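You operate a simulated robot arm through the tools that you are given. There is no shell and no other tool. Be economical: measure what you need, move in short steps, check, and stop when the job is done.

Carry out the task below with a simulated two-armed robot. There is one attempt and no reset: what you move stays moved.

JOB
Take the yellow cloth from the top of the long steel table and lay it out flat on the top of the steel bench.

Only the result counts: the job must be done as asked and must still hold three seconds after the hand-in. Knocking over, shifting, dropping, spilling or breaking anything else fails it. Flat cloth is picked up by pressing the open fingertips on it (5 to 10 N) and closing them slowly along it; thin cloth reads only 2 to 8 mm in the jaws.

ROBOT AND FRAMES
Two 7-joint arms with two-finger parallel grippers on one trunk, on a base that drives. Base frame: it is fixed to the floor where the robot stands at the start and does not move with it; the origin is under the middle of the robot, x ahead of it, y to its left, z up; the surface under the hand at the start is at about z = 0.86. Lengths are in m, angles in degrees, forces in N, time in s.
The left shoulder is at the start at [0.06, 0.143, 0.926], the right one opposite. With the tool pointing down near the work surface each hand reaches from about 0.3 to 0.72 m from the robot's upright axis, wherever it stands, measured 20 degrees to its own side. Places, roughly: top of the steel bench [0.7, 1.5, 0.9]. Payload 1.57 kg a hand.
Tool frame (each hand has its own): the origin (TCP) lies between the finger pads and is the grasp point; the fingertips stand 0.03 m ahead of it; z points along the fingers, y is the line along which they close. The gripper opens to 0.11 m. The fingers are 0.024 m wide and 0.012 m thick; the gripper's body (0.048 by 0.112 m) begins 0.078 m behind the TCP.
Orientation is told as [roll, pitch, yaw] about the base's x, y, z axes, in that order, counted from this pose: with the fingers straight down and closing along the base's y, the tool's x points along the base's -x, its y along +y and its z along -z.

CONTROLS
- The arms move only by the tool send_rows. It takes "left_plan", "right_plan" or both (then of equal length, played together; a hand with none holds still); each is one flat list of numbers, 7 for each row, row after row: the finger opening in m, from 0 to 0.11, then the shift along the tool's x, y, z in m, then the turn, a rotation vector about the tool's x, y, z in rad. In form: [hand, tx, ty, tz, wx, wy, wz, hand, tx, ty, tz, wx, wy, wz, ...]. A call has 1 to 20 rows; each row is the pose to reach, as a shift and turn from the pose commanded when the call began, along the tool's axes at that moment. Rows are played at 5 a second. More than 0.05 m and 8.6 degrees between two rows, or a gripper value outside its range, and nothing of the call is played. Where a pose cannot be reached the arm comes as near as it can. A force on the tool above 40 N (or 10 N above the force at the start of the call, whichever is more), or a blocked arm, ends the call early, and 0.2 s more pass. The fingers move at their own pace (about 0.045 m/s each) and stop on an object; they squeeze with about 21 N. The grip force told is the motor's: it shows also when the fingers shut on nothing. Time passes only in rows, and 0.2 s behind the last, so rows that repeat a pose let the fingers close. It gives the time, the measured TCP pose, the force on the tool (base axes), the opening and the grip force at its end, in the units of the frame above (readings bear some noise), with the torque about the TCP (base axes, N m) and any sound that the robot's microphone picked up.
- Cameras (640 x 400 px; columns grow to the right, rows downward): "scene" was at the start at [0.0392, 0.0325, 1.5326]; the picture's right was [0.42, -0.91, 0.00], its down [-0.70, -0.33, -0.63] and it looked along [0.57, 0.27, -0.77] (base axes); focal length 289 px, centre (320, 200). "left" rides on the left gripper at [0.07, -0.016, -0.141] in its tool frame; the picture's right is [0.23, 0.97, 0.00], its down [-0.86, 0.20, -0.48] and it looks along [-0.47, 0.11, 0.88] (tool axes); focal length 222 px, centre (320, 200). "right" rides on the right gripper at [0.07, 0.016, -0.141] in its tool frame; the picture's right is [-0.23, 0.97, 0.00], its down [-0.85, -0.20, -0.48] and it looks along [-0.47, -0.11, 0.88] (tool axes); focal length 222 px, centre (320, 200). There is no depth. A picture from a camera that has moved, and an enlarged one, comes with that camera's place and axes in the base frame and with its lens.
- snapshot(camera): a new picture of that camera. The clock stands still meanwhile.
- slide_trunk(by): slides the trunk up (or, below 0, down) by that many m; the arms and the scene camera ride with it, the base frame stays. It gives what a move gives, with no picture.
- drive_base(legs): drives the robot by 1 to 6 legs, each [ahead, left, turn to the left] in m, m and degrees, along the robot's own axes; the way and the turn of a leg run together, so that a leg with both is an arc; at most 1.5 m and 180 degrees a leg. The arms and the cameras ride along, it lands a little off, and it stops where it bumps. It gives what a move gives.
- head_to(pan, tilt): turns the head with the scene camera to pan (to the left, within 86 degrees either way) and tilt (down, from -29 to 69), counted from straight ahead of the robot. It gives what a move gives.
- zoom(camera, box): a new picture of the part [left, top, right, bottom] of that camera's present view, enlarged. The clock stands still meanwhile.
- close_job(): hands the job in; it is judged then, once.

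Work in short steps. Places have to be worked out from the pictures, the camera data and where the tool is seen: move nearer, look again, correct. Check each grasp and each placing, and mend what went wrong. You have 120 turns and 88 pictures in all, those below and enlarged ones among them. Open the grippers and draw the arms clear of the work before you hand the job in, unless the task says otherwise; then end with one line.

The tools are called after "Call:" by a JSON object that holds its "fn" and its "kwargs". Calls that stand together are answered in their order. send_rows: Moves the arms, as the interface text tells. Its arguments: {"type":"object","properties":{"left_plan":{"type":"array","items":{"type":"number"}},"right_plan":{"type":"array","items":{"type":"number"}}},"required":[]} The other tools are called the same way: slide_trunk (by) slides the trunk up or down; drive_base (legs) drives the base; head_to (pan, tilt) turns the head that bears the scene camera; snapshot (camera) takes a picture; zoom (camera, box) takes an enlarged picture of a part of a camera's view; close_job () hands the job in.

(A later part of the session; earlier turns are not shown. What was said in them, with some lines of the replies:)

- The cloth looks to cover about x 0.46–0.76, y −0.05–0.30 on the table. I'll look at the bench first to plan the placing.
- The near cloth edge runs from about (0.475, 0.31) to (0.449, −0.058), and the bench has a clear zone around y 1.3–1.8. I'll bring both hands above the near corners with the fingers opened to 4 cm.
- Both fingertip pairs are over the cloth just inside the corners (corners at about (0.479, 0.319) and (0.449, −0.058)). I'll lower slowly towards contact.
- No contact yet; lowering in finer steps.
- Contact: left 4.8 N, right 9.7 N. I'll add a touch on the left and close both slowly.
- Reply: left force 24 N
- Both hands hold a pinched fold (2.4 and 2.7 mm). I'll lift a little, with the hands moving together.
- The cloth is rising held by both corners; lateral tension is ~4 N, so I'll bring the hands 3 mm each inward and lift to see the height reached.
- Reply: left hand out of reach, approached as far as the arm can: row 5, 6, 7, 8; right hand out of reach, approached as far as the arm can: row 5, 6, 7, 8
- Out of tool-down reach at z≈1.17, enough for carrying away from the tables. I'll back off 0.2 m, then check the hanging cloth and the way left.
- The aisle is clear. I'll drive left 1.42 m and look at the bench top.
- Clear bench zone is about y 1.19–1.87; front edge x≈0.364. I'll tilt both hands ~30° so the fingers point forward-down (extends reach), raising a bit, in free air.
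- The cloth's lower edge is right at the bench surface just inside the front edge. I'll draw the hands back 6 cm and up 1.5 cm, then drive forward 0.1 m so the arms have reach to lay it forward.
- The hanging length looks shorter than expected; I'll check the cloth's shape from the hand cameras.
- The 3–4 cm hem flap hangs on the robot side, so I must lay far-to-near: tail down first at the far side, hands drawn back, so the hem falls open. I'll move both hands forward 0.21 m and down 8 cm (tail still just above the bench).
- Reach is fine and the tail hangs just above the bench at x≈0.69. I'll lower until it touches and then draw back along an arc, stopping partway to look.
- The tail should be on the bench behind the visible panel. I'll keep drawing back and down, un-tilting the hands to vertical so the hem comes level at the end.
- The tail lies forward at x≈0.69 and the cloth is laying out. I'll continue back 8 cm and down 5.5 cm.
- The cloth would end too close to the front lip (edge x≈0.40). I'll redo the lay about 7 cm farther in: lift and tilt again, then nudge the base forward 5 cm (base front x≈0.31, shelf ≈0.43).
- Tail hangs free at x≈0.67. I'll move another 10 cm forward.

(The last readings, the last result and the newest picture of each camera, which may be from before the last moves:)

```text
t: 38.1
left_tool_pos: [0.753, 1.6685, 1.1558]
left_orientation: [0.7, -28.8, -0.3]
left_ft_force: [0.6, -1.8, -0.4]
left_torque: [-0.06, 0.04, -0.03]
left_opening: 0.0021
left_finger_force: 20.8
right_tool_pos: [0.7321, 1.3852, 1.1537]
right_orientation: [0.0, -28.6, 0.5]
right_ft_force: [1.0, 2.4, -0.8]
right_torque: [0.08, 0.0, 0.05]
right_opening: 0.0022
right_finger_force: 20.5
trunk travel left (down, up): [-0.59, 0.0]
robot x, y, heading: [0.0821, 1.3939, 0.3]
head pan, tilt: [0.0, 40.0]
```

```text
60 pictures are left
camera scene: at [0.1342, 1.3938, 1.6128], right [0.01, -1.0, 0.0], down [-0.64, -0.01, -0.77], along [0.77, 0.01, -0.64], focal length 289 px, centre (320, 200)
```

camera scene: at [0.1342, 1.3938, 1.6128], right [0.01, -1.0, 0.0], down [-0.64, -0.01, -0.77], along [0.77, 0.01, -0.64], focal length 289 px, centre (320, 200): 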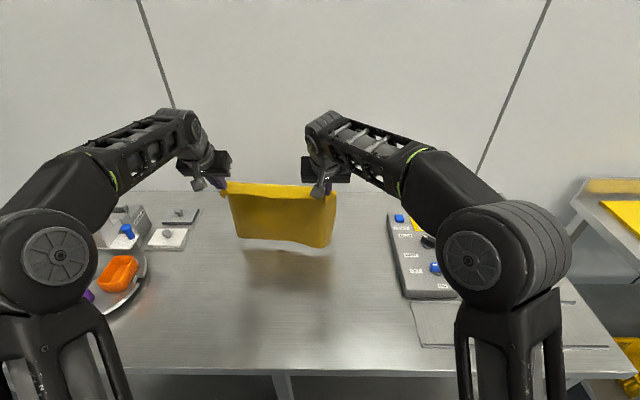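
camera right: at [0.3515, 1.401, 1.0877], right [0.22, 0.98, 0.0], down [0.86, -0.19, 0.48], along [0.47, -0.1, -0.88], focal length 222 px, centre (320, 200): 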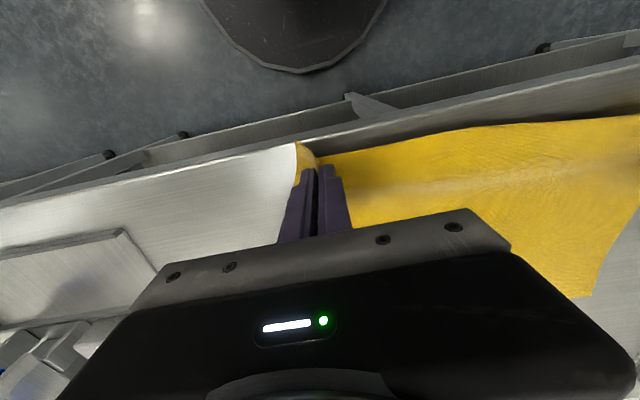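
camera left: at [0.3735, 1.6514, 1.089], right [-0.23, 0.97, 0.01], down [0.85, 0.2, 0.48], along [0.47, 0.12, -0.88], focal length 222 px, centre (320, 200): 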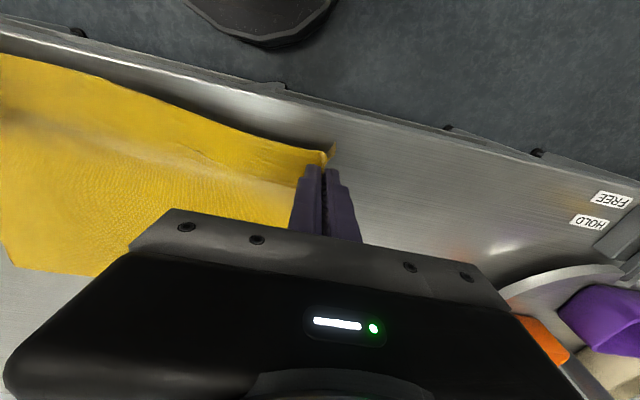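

Now lay again: touch down at x≈0.75, then arc back (same path as before).

Call:
{"fn": "send_rows", "kwargs": {"left_plan": [0, 0.0121, 0, 0.0219, 0, 0, 0, 0, 0.0218, 0, 0.0394, 0, 0, 0, 0, 0.0421, 0, 0.0452, 0, 0, 0, 0, 0.0602, 0, 0.0468, 0, 0, 0, 0, 0.0781, 0, 0.0482, 0, 0, 0, 0, 0.0961, 0, 0.0498, 0, 0, 0, 0, 0.114, 0, 0.0512, 0, 0.083, 0, 0, 0.132, 0, 0.0527, 0, 0.167, 0, 0, 0.15, 0, 0.0542, 0, 0.25, 0, 0, 0.1679, 0, 0.0557, 0, 0.333, 0, 0, 0.1859, 0, 0.0572, 0, 0.417, 0, 0, 0.2039, 0, 0.0587, 0, 0.503, 0], "right_plan": [0, 0.0121, 0, 0.0219, 0, 0, 0, 0, 0.0218, 0, 0.0394, 0, 0, 0, 0, 0.0421, 0, 0.0452, 0, 0, 0, 0, 0.0602, 0, 0.0468, 0, 0, 0, 0, 0.0781, 0, 0.0482, 0, 0, 0, 0, 0.0961, 0, 0.0498, 0, 0, 0, 0, 0.114, 0, 0.0512, 0, 0.083, 0, 0, 0.132, 0, 0.0527, 0, 0.167, 0, 0, 0.15, 0, 0.0542, 0, 0.25, 0, 0, 0.1679, 0, 0.0557, 0, 0.333, 0, 0, 0.1859, 0, 0.0572, 0, 0.417, 0, 0, 0.2039, 0, 0.0587, 0, 0.503, 0]}}

Call:
{"fn": "send_rows", "kwargs": {"left_plan": [0, 0.015, 0, 0.009, 0, 0, 0, 0, 0.03, 0, 0.018, 0, 0, 0, 0, 0.045, 0, 0.027, 0, 0, 0, 0, 0.06, 0, 0.036, 0, 0, 0, 0, 0.075, 0, 0.045, 0, 0, 0, 0, 0.09, 0, 0.055, 0, 0, 0], "right_plan": [0, 0.015, 0, 0.009, 0, 0, 0, 0, 0.03, 0, 0.018, 0, 0, 0, 0, 0.045, 0, 0.027, 0, 0, 0, 0, 0.06, 0, 0.036, 0, 0, 0, 0, 0.075, 0, 0.045, 0, 0, 0, 0, 0.09, 0, 0.055, 0, 0, 0]}}

Call:
{"fn": "snapshot", "kwargs": {"camera": "scene"}}

Call:
{"fn": "snapshot", "kwargs": {"camera": "right"}}

Call:
{"fn": "snapshot", "kwargs": {"camera": "left"}}

```text
t: 40.8
left_tool_pos: [0.6019, 1.6694, 1.0057]
left_orientation: [0.6, 0.2, 0.1]
left_ft_force: [-0.5, -3.6, -0.2]
left_torque: [-0.09, 0.02, -0.03]
left_opening: 0.002
left_finger_force: 20.9
right_tool_pos: [0.5809, 1.3869, 1.0047]
right_orientation: [0.2, 0.4, 0.6]
right_ft_force: [-0.1, 3.8, -0.6]
right_torque: [0.16, 0.0, 0.07]
right_opening: 0.0023
right_finger_force: 20.9
trunk travel left (down, up): [-0.59, 0.0]
robot x, y, heading: [0.0779, 1.3924, 0.7]
head pan, tilt: [0.0, 40.0]
```

```text
t: 42.1
left_tool_pos: [0.5114, 1.6691, 0.9509]
left_orientation: [0.5, 0.0, 0.1]
left_ft_force: [0.2, -5.5, 0.5]
left_torque: [-0.14, 0.0, -0.01]
left_opening: 0.0024
left_finger_force: 21.0
right_tool_pos: [0.4889, 1.3849, 0.9482]
right_orientation: [0.2, 0.3, 0.6]
right_ft_force: [0.7, 5.7, -1.2]
right_torque: [0.16, -0.02, 0.02]
right_opening: 0.0022
right_finger_force: 20.4
trunk travel left (down, up): [-0.59, 0.0]
robot x, y, heading: [0.0794, 1.3921, 0.5]
head pan, tilt: [0.0, 40.0]
```

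```text
59 pictures are left
camera scene: at [0.1347, 1.394, 1.6127], right [0.01, -1.0, 0.0], down [-0.64, -0.01, -0.77], along [0.77, 0.01, -0.64], focal length 289 px, centre (320, 200)
```

scene: 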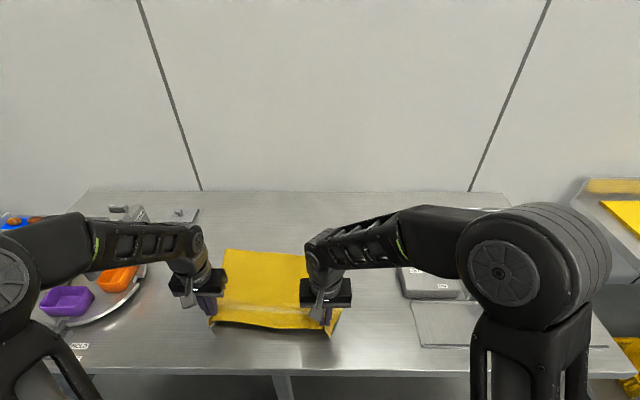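

```text
58 pictures are left
camera right: at [0.4209, 1.402, 1.0902], right [0.22, 0.98, 0.0], down [0.86, -0.19, 0.47], along [0.46, -0.1, -0.88], focal length 222 px, centre (320, 200)
```

right: 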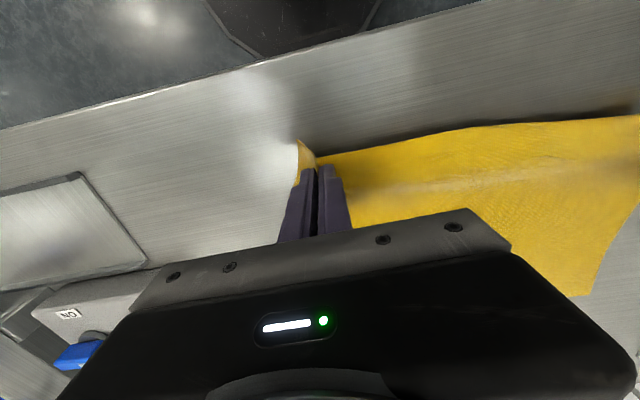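

```text
57 pictures are left
camera left: at [0.4427, 1.6523, 1.092], right [-0.23, 0.97, 0.01], down [0.85, 0.2, 0.48], along [0.47, 0.12, -0.88], focal length 222 px, centre (320, 200)
```

left: 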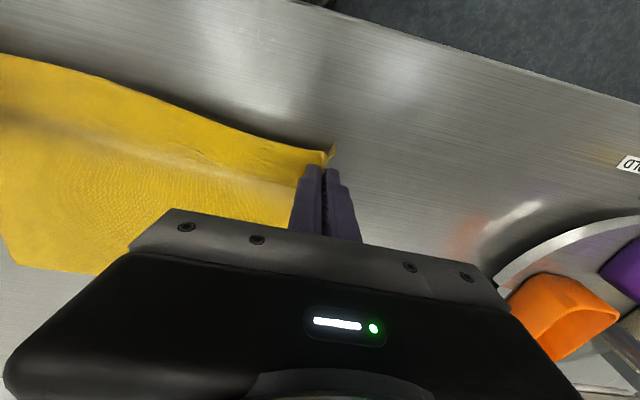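

Now there's margin to the front edge. I'll draw back 3 cm while lowering near the bench.

Call:
{"fn": "send_rows", "kwargs": {"left_plan": [0, 0.01, 0, 0.006, 0, 0, 0, 0, 0.02, 0, 0.011, 0, 0, 0, 0, 0.03, 0, 0.015, 0, 0, 0], "right_plan": [0, 0.01, 0, 0.005, 0, 0, 0, 0, 0.02, 0, 0.009, 0, 0, 0, 0, 0.03, 0, 0.012, 0, 0, 0]}}

```text
t: 43.0
left_tool_pos: [0.4816, 1.6704, 0.9366]
left_orientation: [0.7, 0.0, 0.0]
left_ft_force: [-0.6, -6.5, 0.6]
left_torque: [-0.2, 0.0, -0.03]
left_opening: 0.0023
left_finger_force: 21.3
right_tool_pos: [0.4596, 1.3851, 0.9385]
right_orientation: [0.1, 0.2, 0.5]
right_ft_force: [0.3, 5.4, -0.2]
right_torque: [0.2, -0.01, 0.09]
right_opening: 0.0023
right_finger_force: 21.3
trunk travel left (down, up): [-0.59, 0.0]
robot x, y, heading: [0.0809, 1.3956, 0.5]
head pan, tilt: [0.0, 40.0]
```

No contact yet; lowering in finer steps.

Call:
{"fn": "send_rows", "kwargs": {"left_plan": [0, 0.002, 0, 0.003, 0, 0, 0, 0, 0.003, 0, 0.005, 0, 0, 0, 0, 0.003, 0, 0.006, 0, 0, 0], "right_plan": [0, 0.002, 0, 0.004, 0, 0, 0, 0, 0.003, 0, 0.007, 0, 0, 0, 0, 0.003, 0, 0.008, 0, 0, 0]}}

Call:
{"fn": "snapshot", "kwargs": {"camera": "right"}}

Call:
{"fn": "snapshot", "kwargs": {"camera": "left"}}

```text
t: 43.8
left_tool_pos: [0.4794, 1.6702, 0.9306]
left_orientation: [0.6, 0.1, 0.1]
left_ft_force: [-1.1, -5.7, -0.9]
left_torque: [-0.21, 0.04, -0.02]
left_opening: 0.0021
left_finger_force: 20.5
right_tool_pos: [0.4564, 1.3848, 0.929]
right_orientation: [0.1, 0.3, 0.6]
right_ft_force: [0.4, 6.4, -1.0]
right_torque: [0.17, -0.03, 0.07]
right_opening: 0.0022
right_finger_force: 20.8
trunk travel left (down, up): [-0.59, 0.0]
robot x, y, heading: [0.0791, 1.396, 0.5]
head pan, tilt: [0.0, 40.0]
```

```text
56 pictures are left
camera right: at [0.3882, 1.4015, 1.0707], right [0.22, 0.98, 0.0], down [0.86, -0.19, 0.47], along [0.46, -0.1, -0.88], focal length 222 px, centre (320, 200)
```

right: 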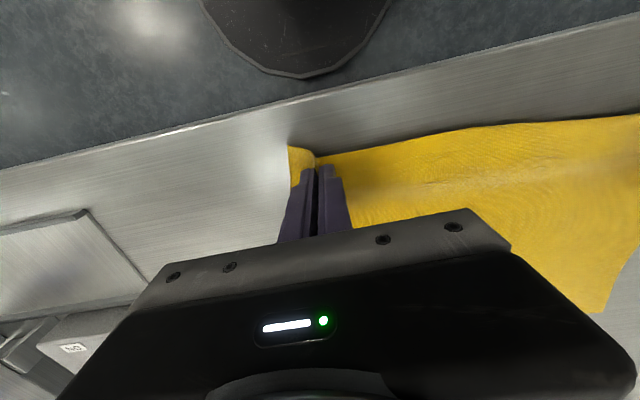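

```text
55 pictures are left
camera left: at [0.4102, 1.6525, 1.071], right [-0.23, 0.97, 0.01], down [0.86, 0.2, 0.48], along [0.46, 0.12, -0.88], focal length 222 px, centre (320, 200)
```

left: 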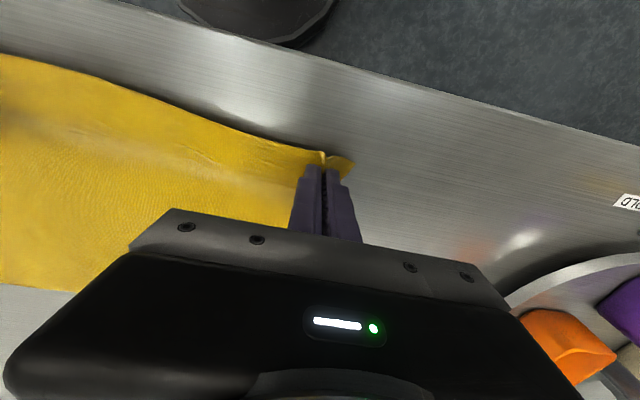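

Still not touching; lowering a little further in small steps.

Call:
{"fn": "send_rows", "kwargs": {"left_plan": [0, 0.002, 0, 0.003, 0, 0, 0, 0, 0.004, 0, 0.005, 0, 0, 0, 0, 0.005, 0, 0.006, 0, 0, 0], "right_plan": [0, 0.002, 0, 0.003, 0, 0, 0, 0, 0.004, 0, 0.004, 0, 0, 0, 0, 0.005, 0, 0.005, 0, 0, 0]}}

Call:
{"fn": "snapshot", "kwargs": {"camera": "scene"}}

```text
t: 44.5
left_tool_pos: [0.4738, 1.6698, 0.924]
left_orientation: [0.7, 0.1, 0.1]
left_ft_force: [0.0, -6.7, 0.3]
left_torque: [-0.17, 0.01, -0.01]
left_opening: 0.0021
left_finger_force: 21.3
right_tool_pos: [0.452, 1.3854, 0.9244]
right_orientation: [0.1, 0.2, 0.4]
right_ft_force: [0.1, 5.0, 0.4]
right_torque: [0.22, -0.03, 0.03]
right_opening: 0.0023
right_finger_force: 21.0
trunk travel left (down, up): [-0.59, 0.0]
robot x, y, heading: [0.078, 1.3922, 0.6]
head pan, tilt: [0.0, 40.0]
```

```text
54 pictures are left
camera scene: at [0.1352, 1.3939, 1.6127], right [0.01, -1.0, 0.0], down [-0.64, -0.01, -0.77], along [0.77, 0.01, -0.64], focal length 289 px, centre (320, 200)
```

scene: 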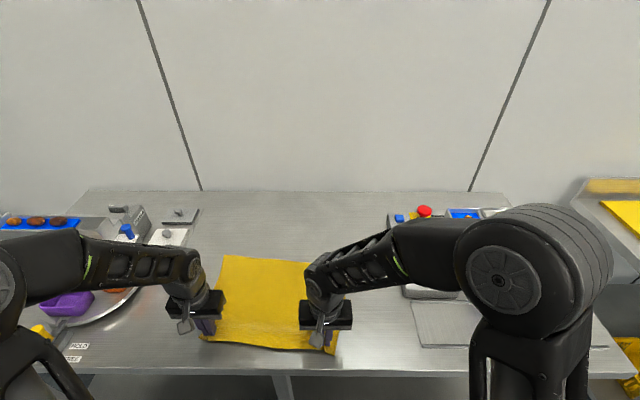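

The cloth is laid out well. Going down to contact with small steps.

Call:
{"fn": "send_rows", "kwargs": {"left_plan": [0, 0.001, 0, 0.002, 0, 0, 0, 0, 0.002, 0, 0.004, 0, 0, 0], "right_plan": [0, 0.001, 0, 0.002, 0, 0, 0, 0, 0.002, 0, 0.004, 0, 0, 0]}}

```text
t: 45.1
left_tool_pos: [0.4728, 1.6692, 0.9206]
left_orientation: [0.6, 0.1, 0.1]
left_ft_force: [0.7, -5.5, -0.2]
left_torque: [-0.18, -0.03, -0.01]
left_opening: 0.0024
left_finger_force: 21.3
right_tool_pos: [0.4487, 1.3835, 0.9211]
right_orientation: [0.1, 0.3, 0.6]
right_ft_force: [1.1, 7.1, -0.5]
right_torque: [0.16, -0.02, 0.04]
right_opening: 0.0025
right_finger_force: 20.9
trunk travel left (down, up): [-0.59, 0.0]
robot x, y, heading: [0.0833, 1.3959, 0.6]
head pan, tilt: [0.0, 40.0]
```

Call:
{"fn": "send_rows", "kwargs": {"left_plan": [0, 0.001, 0, 0.002, 0, 0, 0, 0, 0.002, 0, 0.005, 0, 0, 0], "right_plan": [0, 0.001, 0, 0.002, 0, 0, 0, 0, 0.002, 0, 0.005, 0, 0, 0]}}

```text
t: 45.8
left_tool_pos: [0.4702, 1.6698, 0.9155]
left_orientation: [0.6, 0.0, 0.1]
left_ft_force: [0.0, -5.3, -0.1]
left_torque: [-0.17, 0.03, -0.03]
left_opening: 0.0019
left_finger_force: 21.2
right_tool_pos: [0.4474, 1.3847, 0.9147]
right_orientation: [0.2, 0.3, 0.6]
right_ft_force: [1.4, 5.9, 0.3]
right_torque: [0.22, 0.0, 0.07]
right_opening: 0.0025
right_finger_force: 20.7
trunk travel left (down, up): [-0.59, 0.0]
robot x, y, heading: [0.0819, 1.3915, 0.7]
head pan, tilt: [0.0, 40.0]
```

Still free; continuing down in small guarded steps.

Call:
{"fn": "send_rows", "kwargs": {"left_plan": [0, 0, 0, 0.002, 0, 0, 0, 0, 0, 0, 0.005, 0, 0, 0], "right_plan": [0, 0, 0, 0.002, 0, 0, 0, 0, 0, 0, 0.005, 0, 0, 0]}}

Call:
{"fn": "zoom", "kwargs": {"camera": "scene", "box": [160, 240, 400, 390]}}

```text
t: 46.4
left_tool_pos: [0.4708, 1.6693, 0.9123]
left_orientation: [0.6, -0.2, 0.1]
left_ft_force: [-1.3, -6.5, 13.0]
left_torque: [-0.12, 0.02, -0.02]
left_opening: 0.0025
left_finger_force: 20.6
right_tool_pos: [0.4468, 1.3848, 0.9129]
right_orientation: [0.1, 0.1, 0.6]
right_ft_force: [1.4, 5.8, 5.1]
right_torque: [0.17, -0.04, 0.01]
right_opening: 0.0027
right_finger_force: 20.7
trunk travel left (down, up): [-0.59, 0.0]
robot x, y, heading: [0.0809, 1.3951, 0.4]
head pan, tilt: [0.0, 40.0]
```

```text
2.67 times, centred on (280, 315) of scene
camera zoom: at [0.134, 1.3933, 1.6131], right [0.01, -1.0, 0.0], down [-0.64, -0.01, -0.77], along [0.77, 0.01, -0.64], focal length 771 px, centre (427, -107)
```

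zoom: 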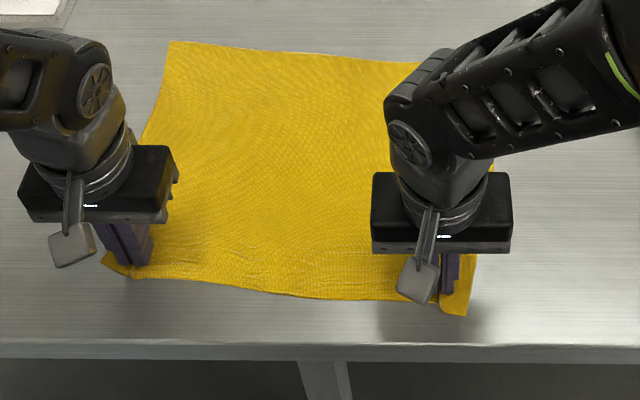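

Both touch the bench (13 N / 5 N). I'll open slowly under light pressure so the pinched folds spread flat.

Call:
{"fn": "send_rows", "kwargs": {"left_plan": [0.004, 0, 0, -0.0007, 0, 0, 0, 0.008, 0, 0, -0.0007, 0, 0, 0, 0.012, 0, 0, -0.0007, 0, 0, 0, 0.016, 0, 0, -0.0007, 0, 0, 0, 0.02, 0, 0, -0.0007, 0, 0, 0, 0.024, 0, 0, -0.0007, 0, 0, 0, 0.028, 0, 0, -0.0007, 0, 0, 0, 0.032, 0, 0, -0.0007, 0, 0, 0, 0.036, 0, 0, -0.0007, 0, 0, 0, 0.04, 0, 0, -0.0007, 0, 0, 0, 0.042, 0, 0, -0.0007, 0, 0, 0], "right_plan": [0.004, 0, 0, 0, 0, 0, 0, 0.008, 0, 0, 0, 0, 0, 0, 0.012, 0, 0, 0, 0, 0, 0, 0.016, 0, 0, 0, 0, 0, 0, 0.02, 0, 0, 0, 0, 0, 0, 0.024, 0, 0, 0, 0, 0, 0, 0.028, 0, 0, 0, 0, 0, 0, 0.032, 0, 0, 0, 0, 0, 0, 0.036, 0, 0, 0, 0, 0, 0, 0.04, 0, 0, 0, 0, 0, 0, 0.042, 0, 0, 0, 0, 0, 0]}}

Call:
{"fn": "send_rows", "kwargs": {"left_plan": [0.042, 0, 0, -0.01, 0, 0, 0, 0.042, 0, 0, -0.03, 0, 0, 0, 0.042, 0, 0, -0.06, 0, 0, 0], "right_plan": [0.042, 0, 0, -0.01, 0, 0, 0, 0.042, 0, 0, -0.03, 0, 0, 0, 0.042, 0, 0, -0.06, 0, 0, 0]}}

Call:
{"fn": "snapshot", "kwargs": {"camera": "right"}}

Call:
{"fn": "snapshot", "kwargs": {"camera": "left"}}

```text
t: 48.8
left_tool_pos: [0.4701, 1.6696, 0.9108]
left_orientation: [0.6, 0.0, 0.2]
left_ft_force: [1.2, 1.1, 11.4]
left_torque: [0.0, 0.01, 0.02]
left_opening: 0.0354
left_finger_force: 0.1
right_tool_pos: [0.446, 1.3848, 0.9103]
right_orientation: [0.1, 0.0, 0.5]
right_ft_force: [-0.1, 0.0, 16.2]
right_torque: [0.0, 0.06, 0.03]
right_opening: 0.0326
right_finger_force: 0.1
trunk travel left (down, up): [-0.59, 0.0]
robot x, y, heading: [0.0843, 1.3929, 0.6]
head pan, tilt: [0.0, 40.0]
```

```text
t: 49.5
left_tool_pos: [0.4693, 1.6699, 0.9718]
left_orientation: [0.7, 0.0, 0.2]
left_ft_force: [0.0, 0.4, 0.2]
left_torque: [0.02, -0.02, 0.03]
left_opening: 0.0418
left_finger_force: 0.1
right_tool_pos: [0.4466, 1.3844, 0.9714]
right_orientation: [0.0, 0.2, 0.6]
right_ft_force: [0.0, -0.7, -0.1]
right_torque: [0.01, -0.05, 0.01]
right_opening: 0.0419
right_finger_force: 0.0
trunk travel left (down, up): [-0.59, 0.0]
robot x, y, heading: [0.0817, 1.3958, 0.4]
head pan, tilt: [0.0, 40.0]
```

```text
52 pictures are left
camera right: at [0.3783, 1.4004, 1.112], right [0.22, 0.98, 0.0], down [0.86, -0.19, 0.47], along [0.46, -0.1, -0.88], focal length 222 px, centre (320, 200)
```

right: 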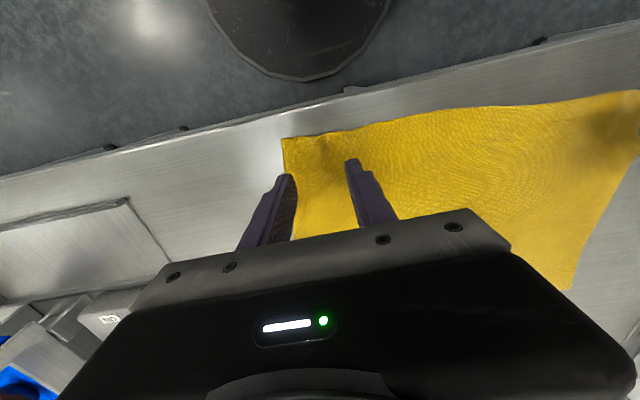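

```text
51 pictures are left
camera left: at [0.4003, 1.6515, 1.1123], right [-0.23, 0.97, 0.01], down [0.85, 0.2, 0.48], along [0.47, 0.12, -0.88], focal length 222 px, centre (320, 200)
```

left: 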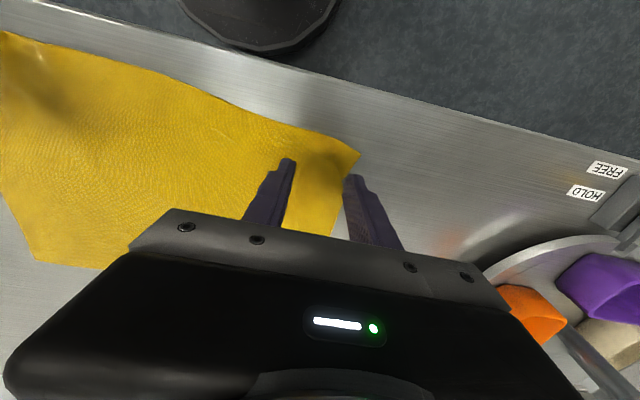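

The cloth is released and looks flat. I'll raise the hands and back the robot off, then check.

Call:
{"fn": "send_rows", "kwargs": {"left_plan": [0.042, 0, 0, -0.03, 0, 0, 0, 0.042, 0, 0, -0.06, 0, 0, 0, 0.042, 0, 0, -0.1, 0, 0, 0], "right_plan": [0.042, 0, 0, -0.03, 0, 0, 0, 0.042, 0, 0, -0.06, 0, 0, 0, 0.042, 0, 0, -0.1, 0, 0, 0]}}

Call:
{"fn": "drive_base", "kwargs": {"legs": [[-0.3, 0, 0]]}}

Call:
{"fn": "snapshot", "kwargs": {"camera": "scene"}}

Call:
{"fn": "zoom", "kwargs": {"camera": "scene", "box": [180, 170, 400, 308]}}

```text
t: 50.4
left_tool_pos: [0.4696, 1.666, 1.071]
left_orientation: [0.6, -0.1, 0.1]
left_ft_force: [0.3, -1.0, -0.4]
left_torque: [-0.02, -0.03, -0.01]
left_opening: 0.0418
left_finger_force: 0.1
right_tool_pos: [0.4468, 1.3837, 1.072]
right_orientation: [0.1, 0.3, 0.6]
right_ft_force: [0.5, -0.8, 0.1]
right_torque: [-0.03, -0.02, -0.01]
right_opening: 0.0417
right_finger_force: 0.0
trunk travel left (down, up): [-0.59, 0.0]
robot x, y, heading: [0.0826, 1.395, 0.7]
head pan, tilt: [0.0, 40.0]
```

```text
t: 52.4
left_tool_pos: [0.1684, 1.6644, 1.071]
left_orientation: [0.6, 0.1, 0.0]
left_ft_force: [0.1, 0.2, -0.3]
left_torque: [-0.02, 0.0, -0.03]
left_opening: 0.0421
left_finger_force: 0.1
right_tool_pos: [0.1474, 1.3817, 1.0719]
right_orientation: [0.1, 0.2, 0.5]
right_ft_force: [-0.6, -0.9, 0.5]
right_torque: [-0.01, -0.02, -0.03]
right_opening: 0.0419
right_finger_force: 0.1
trunk travel left (down, up): [-0.59, 0.0]
robot x, y, heading: [-0.2216, 1.3921, 0.7]
head pan, tilt: [0.0, 40.0]
```

```text
50 pictures are left
camera scene: at [-0.1659, 1.3912, 1.6128], right [0.01, -1.0, 0.0], down [-0.64, -0.01, -0.77], along [0.77, 0.01, -0.64], focal length 289 px, centre (320, 200)
```

scene: 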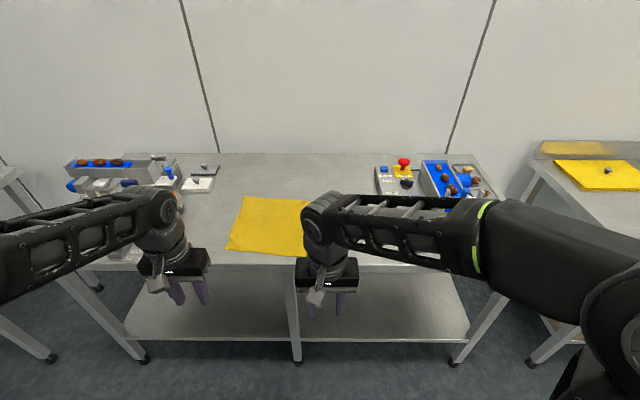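

```text
2.90 times, centred on (290, 239) of scene
camera zoom: at [-0.1659, 1.3912, 1.6128], right [0.01, -1.0, 0.0], down [-0.64, -0.01, -0.77], along [0.77, 0.01, -0.64], focal length 838 px, centre (407, 87)
```

zoom: 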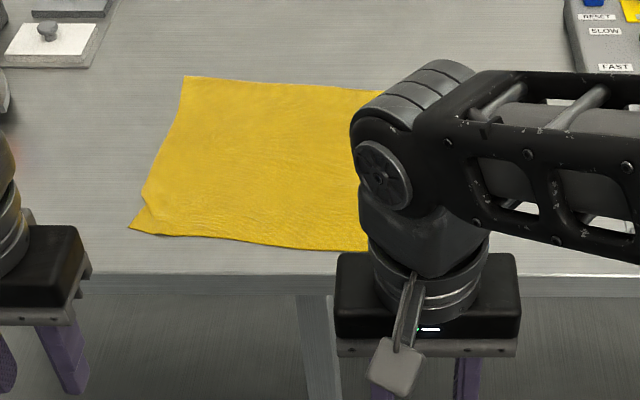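

Looks flat, but the right part is hidden by the arm and the left rim has a slight kink. I'll turn the robot left 60° in the aisle and look back over the cloth.

Call:
{"fn": "drive_base", "kwargs": {"legs": [[0, 0, 60]]}}

Call:
{"fn": "head_to", "kwargs": {"pan": -50, "tilt": 40}}

Call:
{"fn": "snapshot", "kwargs": {"camera": "scene"}}

```text
t: 55.4
left_tool_pos: [-0.2608, 1.866, 1.0701]
left_orientation: [0.6, 0.0, 59.8]
left_ft_force: [0.4, 0.6, -0.1]
left_torque: [0.0, -0.02, -0.03]
left_opening: 0.0419
left_finger_force: 0.1
right_tool_pos: [-0.0277, 1.7032, 1.0716]
right_orientation: [0.2, 0.2, 60.2]
right_ft_force: [0.8, -0.2, -1.4]
right_torque: [-0.04, 0.02, 0.0]
right_opening: 0.042
right_finger_force: 0.0
trunk travel left (down, up): [-0.59, 0.0]
robot x, y, heading: [-0.2195, 1.3896, 60.1]
head pan, tilt: [0.0, 40.0]
```

```text
t: 56.6
left_tool_pos: [-0.2596, 1.865, 1.0717]
left_orientation: [0.6, 0.0, 59.9]
left_ft_force: [0.1, -0.1, 0.2]
left_torque: [0.01, -0.01, 0.01]
left_opening: 0.0419
left_finger_force: 0.1
right_tool_pos: [-0.027, 1.7049, 1.0721]
right_orientation: [0.1, 0.3, 60.2]
right_ft_force: [0.3, 0.6, -0.2]
right_torque: [-0.01, -0.01, 0.03]
right_opening: 0.0421
right_finger_force: 0.1
trunk travel left (down, up): [-0.59, 0.0]
robot x, y, heading: [-0.2183, 1.3926, 60.2]
head pan, tilt: [-50.0, 40.0]
```

```text
48 pictures are left
camera scene: at [-0.151, 1.3801, 1.6127], right [0.18, -0.98, 0.0], down [-0.63, -0.12, -0.77], along [0.75, 0.14, -0.64], focal length 289 px, centre (320, 200)
```

scene: 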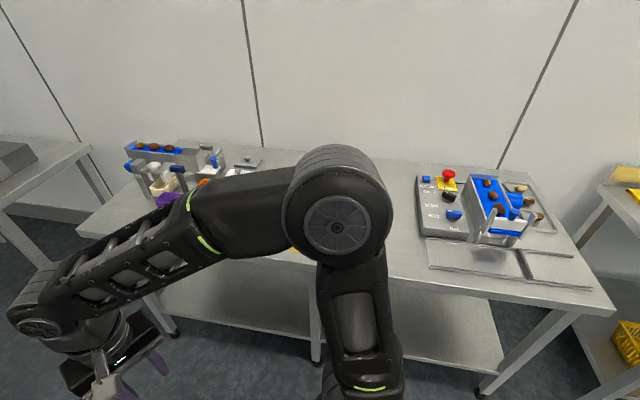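

The elbow hides it; turning 35° more.

Call:
{"fn": "drive_base", "kwargs": {"legs": [[0, 0, 40]]}}

Call:
{"fn": "head_to", "kwargs": {"pan": -78, "tilt": 42}}

Call:
{"fn": "snapshot", "kwargs": {"camera": "scene"}}

```text
t: 58.9
left_tool_pos: [-0.5562, 1.7283, 1.0717]
left_orientation: [0.6, -0.1, 99.8]
left_ft_force: [-0.8, 0.5, 1.5]
left_torque: [-0.02, 0.04, 0.04]
left_opening: 0.0419
left_finger_force: 0.1
right_tool_pos: [-0.2744, 1.7552, 1.0711]
right_orientation: [0.0, 0.3, 100.3]
right_ft_force: [-0.2, 0.2, 0.0]
right_torque: [0.04, 0.02, 0.01]
right_opening: 0.0421
right_finger_force: 0.1
trunk travel left (down, up): [-0.59, 0.0]
robot x, y, heading: [-0.2183, 1.3936, 100.3]
head pan, tilt: [-50.0, 40.0]
```

```text
t: 59.8
left_tool_pos: [-0.5563, 1.7283, 1.071]
left_orientation: [0.7, 0.0, 99.7]
left_ft_force: [0.6, -0.4, 0.6]
left_torque: [-0.01, 0.02, -0.03]
left_opening: 0.0418
left_finger_force: 0.0
right_tool_pos: [-0.2725, 1.7547, 1.0704]
right_orientation: [0.1, 0.3, 100.3]
right_ft_force: [0.0, -0.3, 0.4]
right_torque: [0.02, -0.01, 0.01]
right_opening: 0.042
right_finger_force: 0.1
trunk travel left (down, up): [-0.59, 0.0]
robot x, y, heading: [-0.2194, 1.3909, 100.3]
head pan, tilt: [-78.0, 42.0]
```

```text
47 pictures are left
camera scene: at [-0.1371, 1.3931, 1.6098], right [0.38, -0.93, 0.0], down [-0.62, -0.25, -0.74], along [0.69, 0.28, -0.67], focal length 289 px, centre (320, 200)
```

scene: 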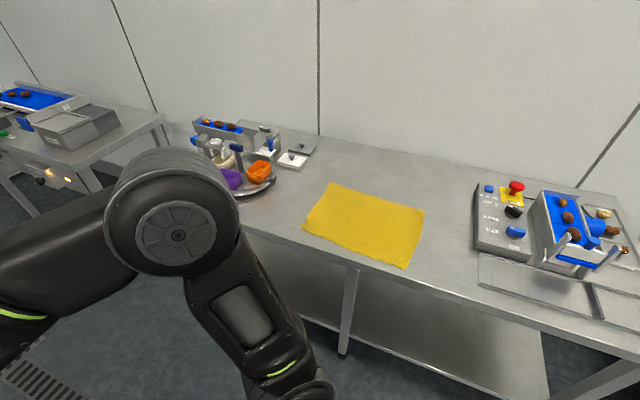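

Call:
{"fn": "zoom", "kwargs": {"camera": "scene", "box": [280, 170, 440, 270]}}

```text
4.00 times, centred on (360, 220) of scene
camera zoom: at [-0.1371, 1.3931, 1.6098], right [0.38, -0.93, 0.0], down [-0.62, -0.25, -0.74], along [0.69, 0.28, -0.67], focal length 1157 px, centre (160, 120)
```

zoom: 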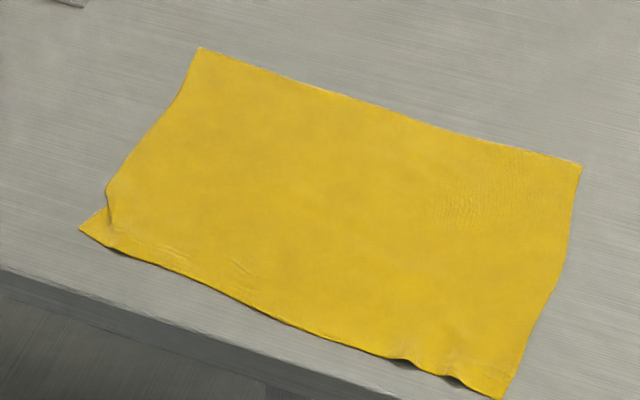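

The cloth lies flat, fully on the bench top, nothing else disturbed. I'll open the grippers fully and then hand in.

Call:
{"fn": "send_rows", "kwargs": {"left_plan": [0.1, 0, 0, 0, 0, 0, 0, 0.1, 0, 0, 0, 0, 0, 0, 0.1, 0, 0, 0, 0, 0, 0, 0.1, 0, 0, 0, 0, 0, 0], "right_plan": [0.1, 0, 0, 0, 0, 0, 0, 0.1, 0, 0, 0, 0, 0, 0, 0.1, 0, 0, 0, 0, 0, 0, 0.1, 0, 0, 0, 0, 0, 0]}}

Call:
{"fn": "close_job", "kwargs": {}}

```text
t: 60.8
left_tool_pos: [-0.556, 1.7284, 1.071]
left_orientation: [0.6, 0.0, 99.8]
left_ft_force: [-0.4, -0.2, 0.3]
left_torque: [0.01, 0.0, -0.01]
left_opening: 0.1
left_finger_force: 0.1
right_tool_pos: [-0.2743, 1.7541, 1.0705]
right_orientation: [0.2, 0.2, 100.4]
right_ft_force: [0.2, -0.3, 1.0]
right_torque: [-0.02, 0.01, 0.03]
right_opening: 0.1001
right_finger_force: 0.0
trunk travel left (down, up): [-0.59, 0.0]
robot x, y, heading: [-0.2188, 1.3915, 100.3]
head pan, tilt: [-78.0, 42.0]
```

```text
The job is handed in.
```

The yellow cloth is laid out on top of the steel bench, flat apart from small ripples and a slight kink at its front corners; both grippers are open and clear, nothing else looked disturbed, and the job is handed in.
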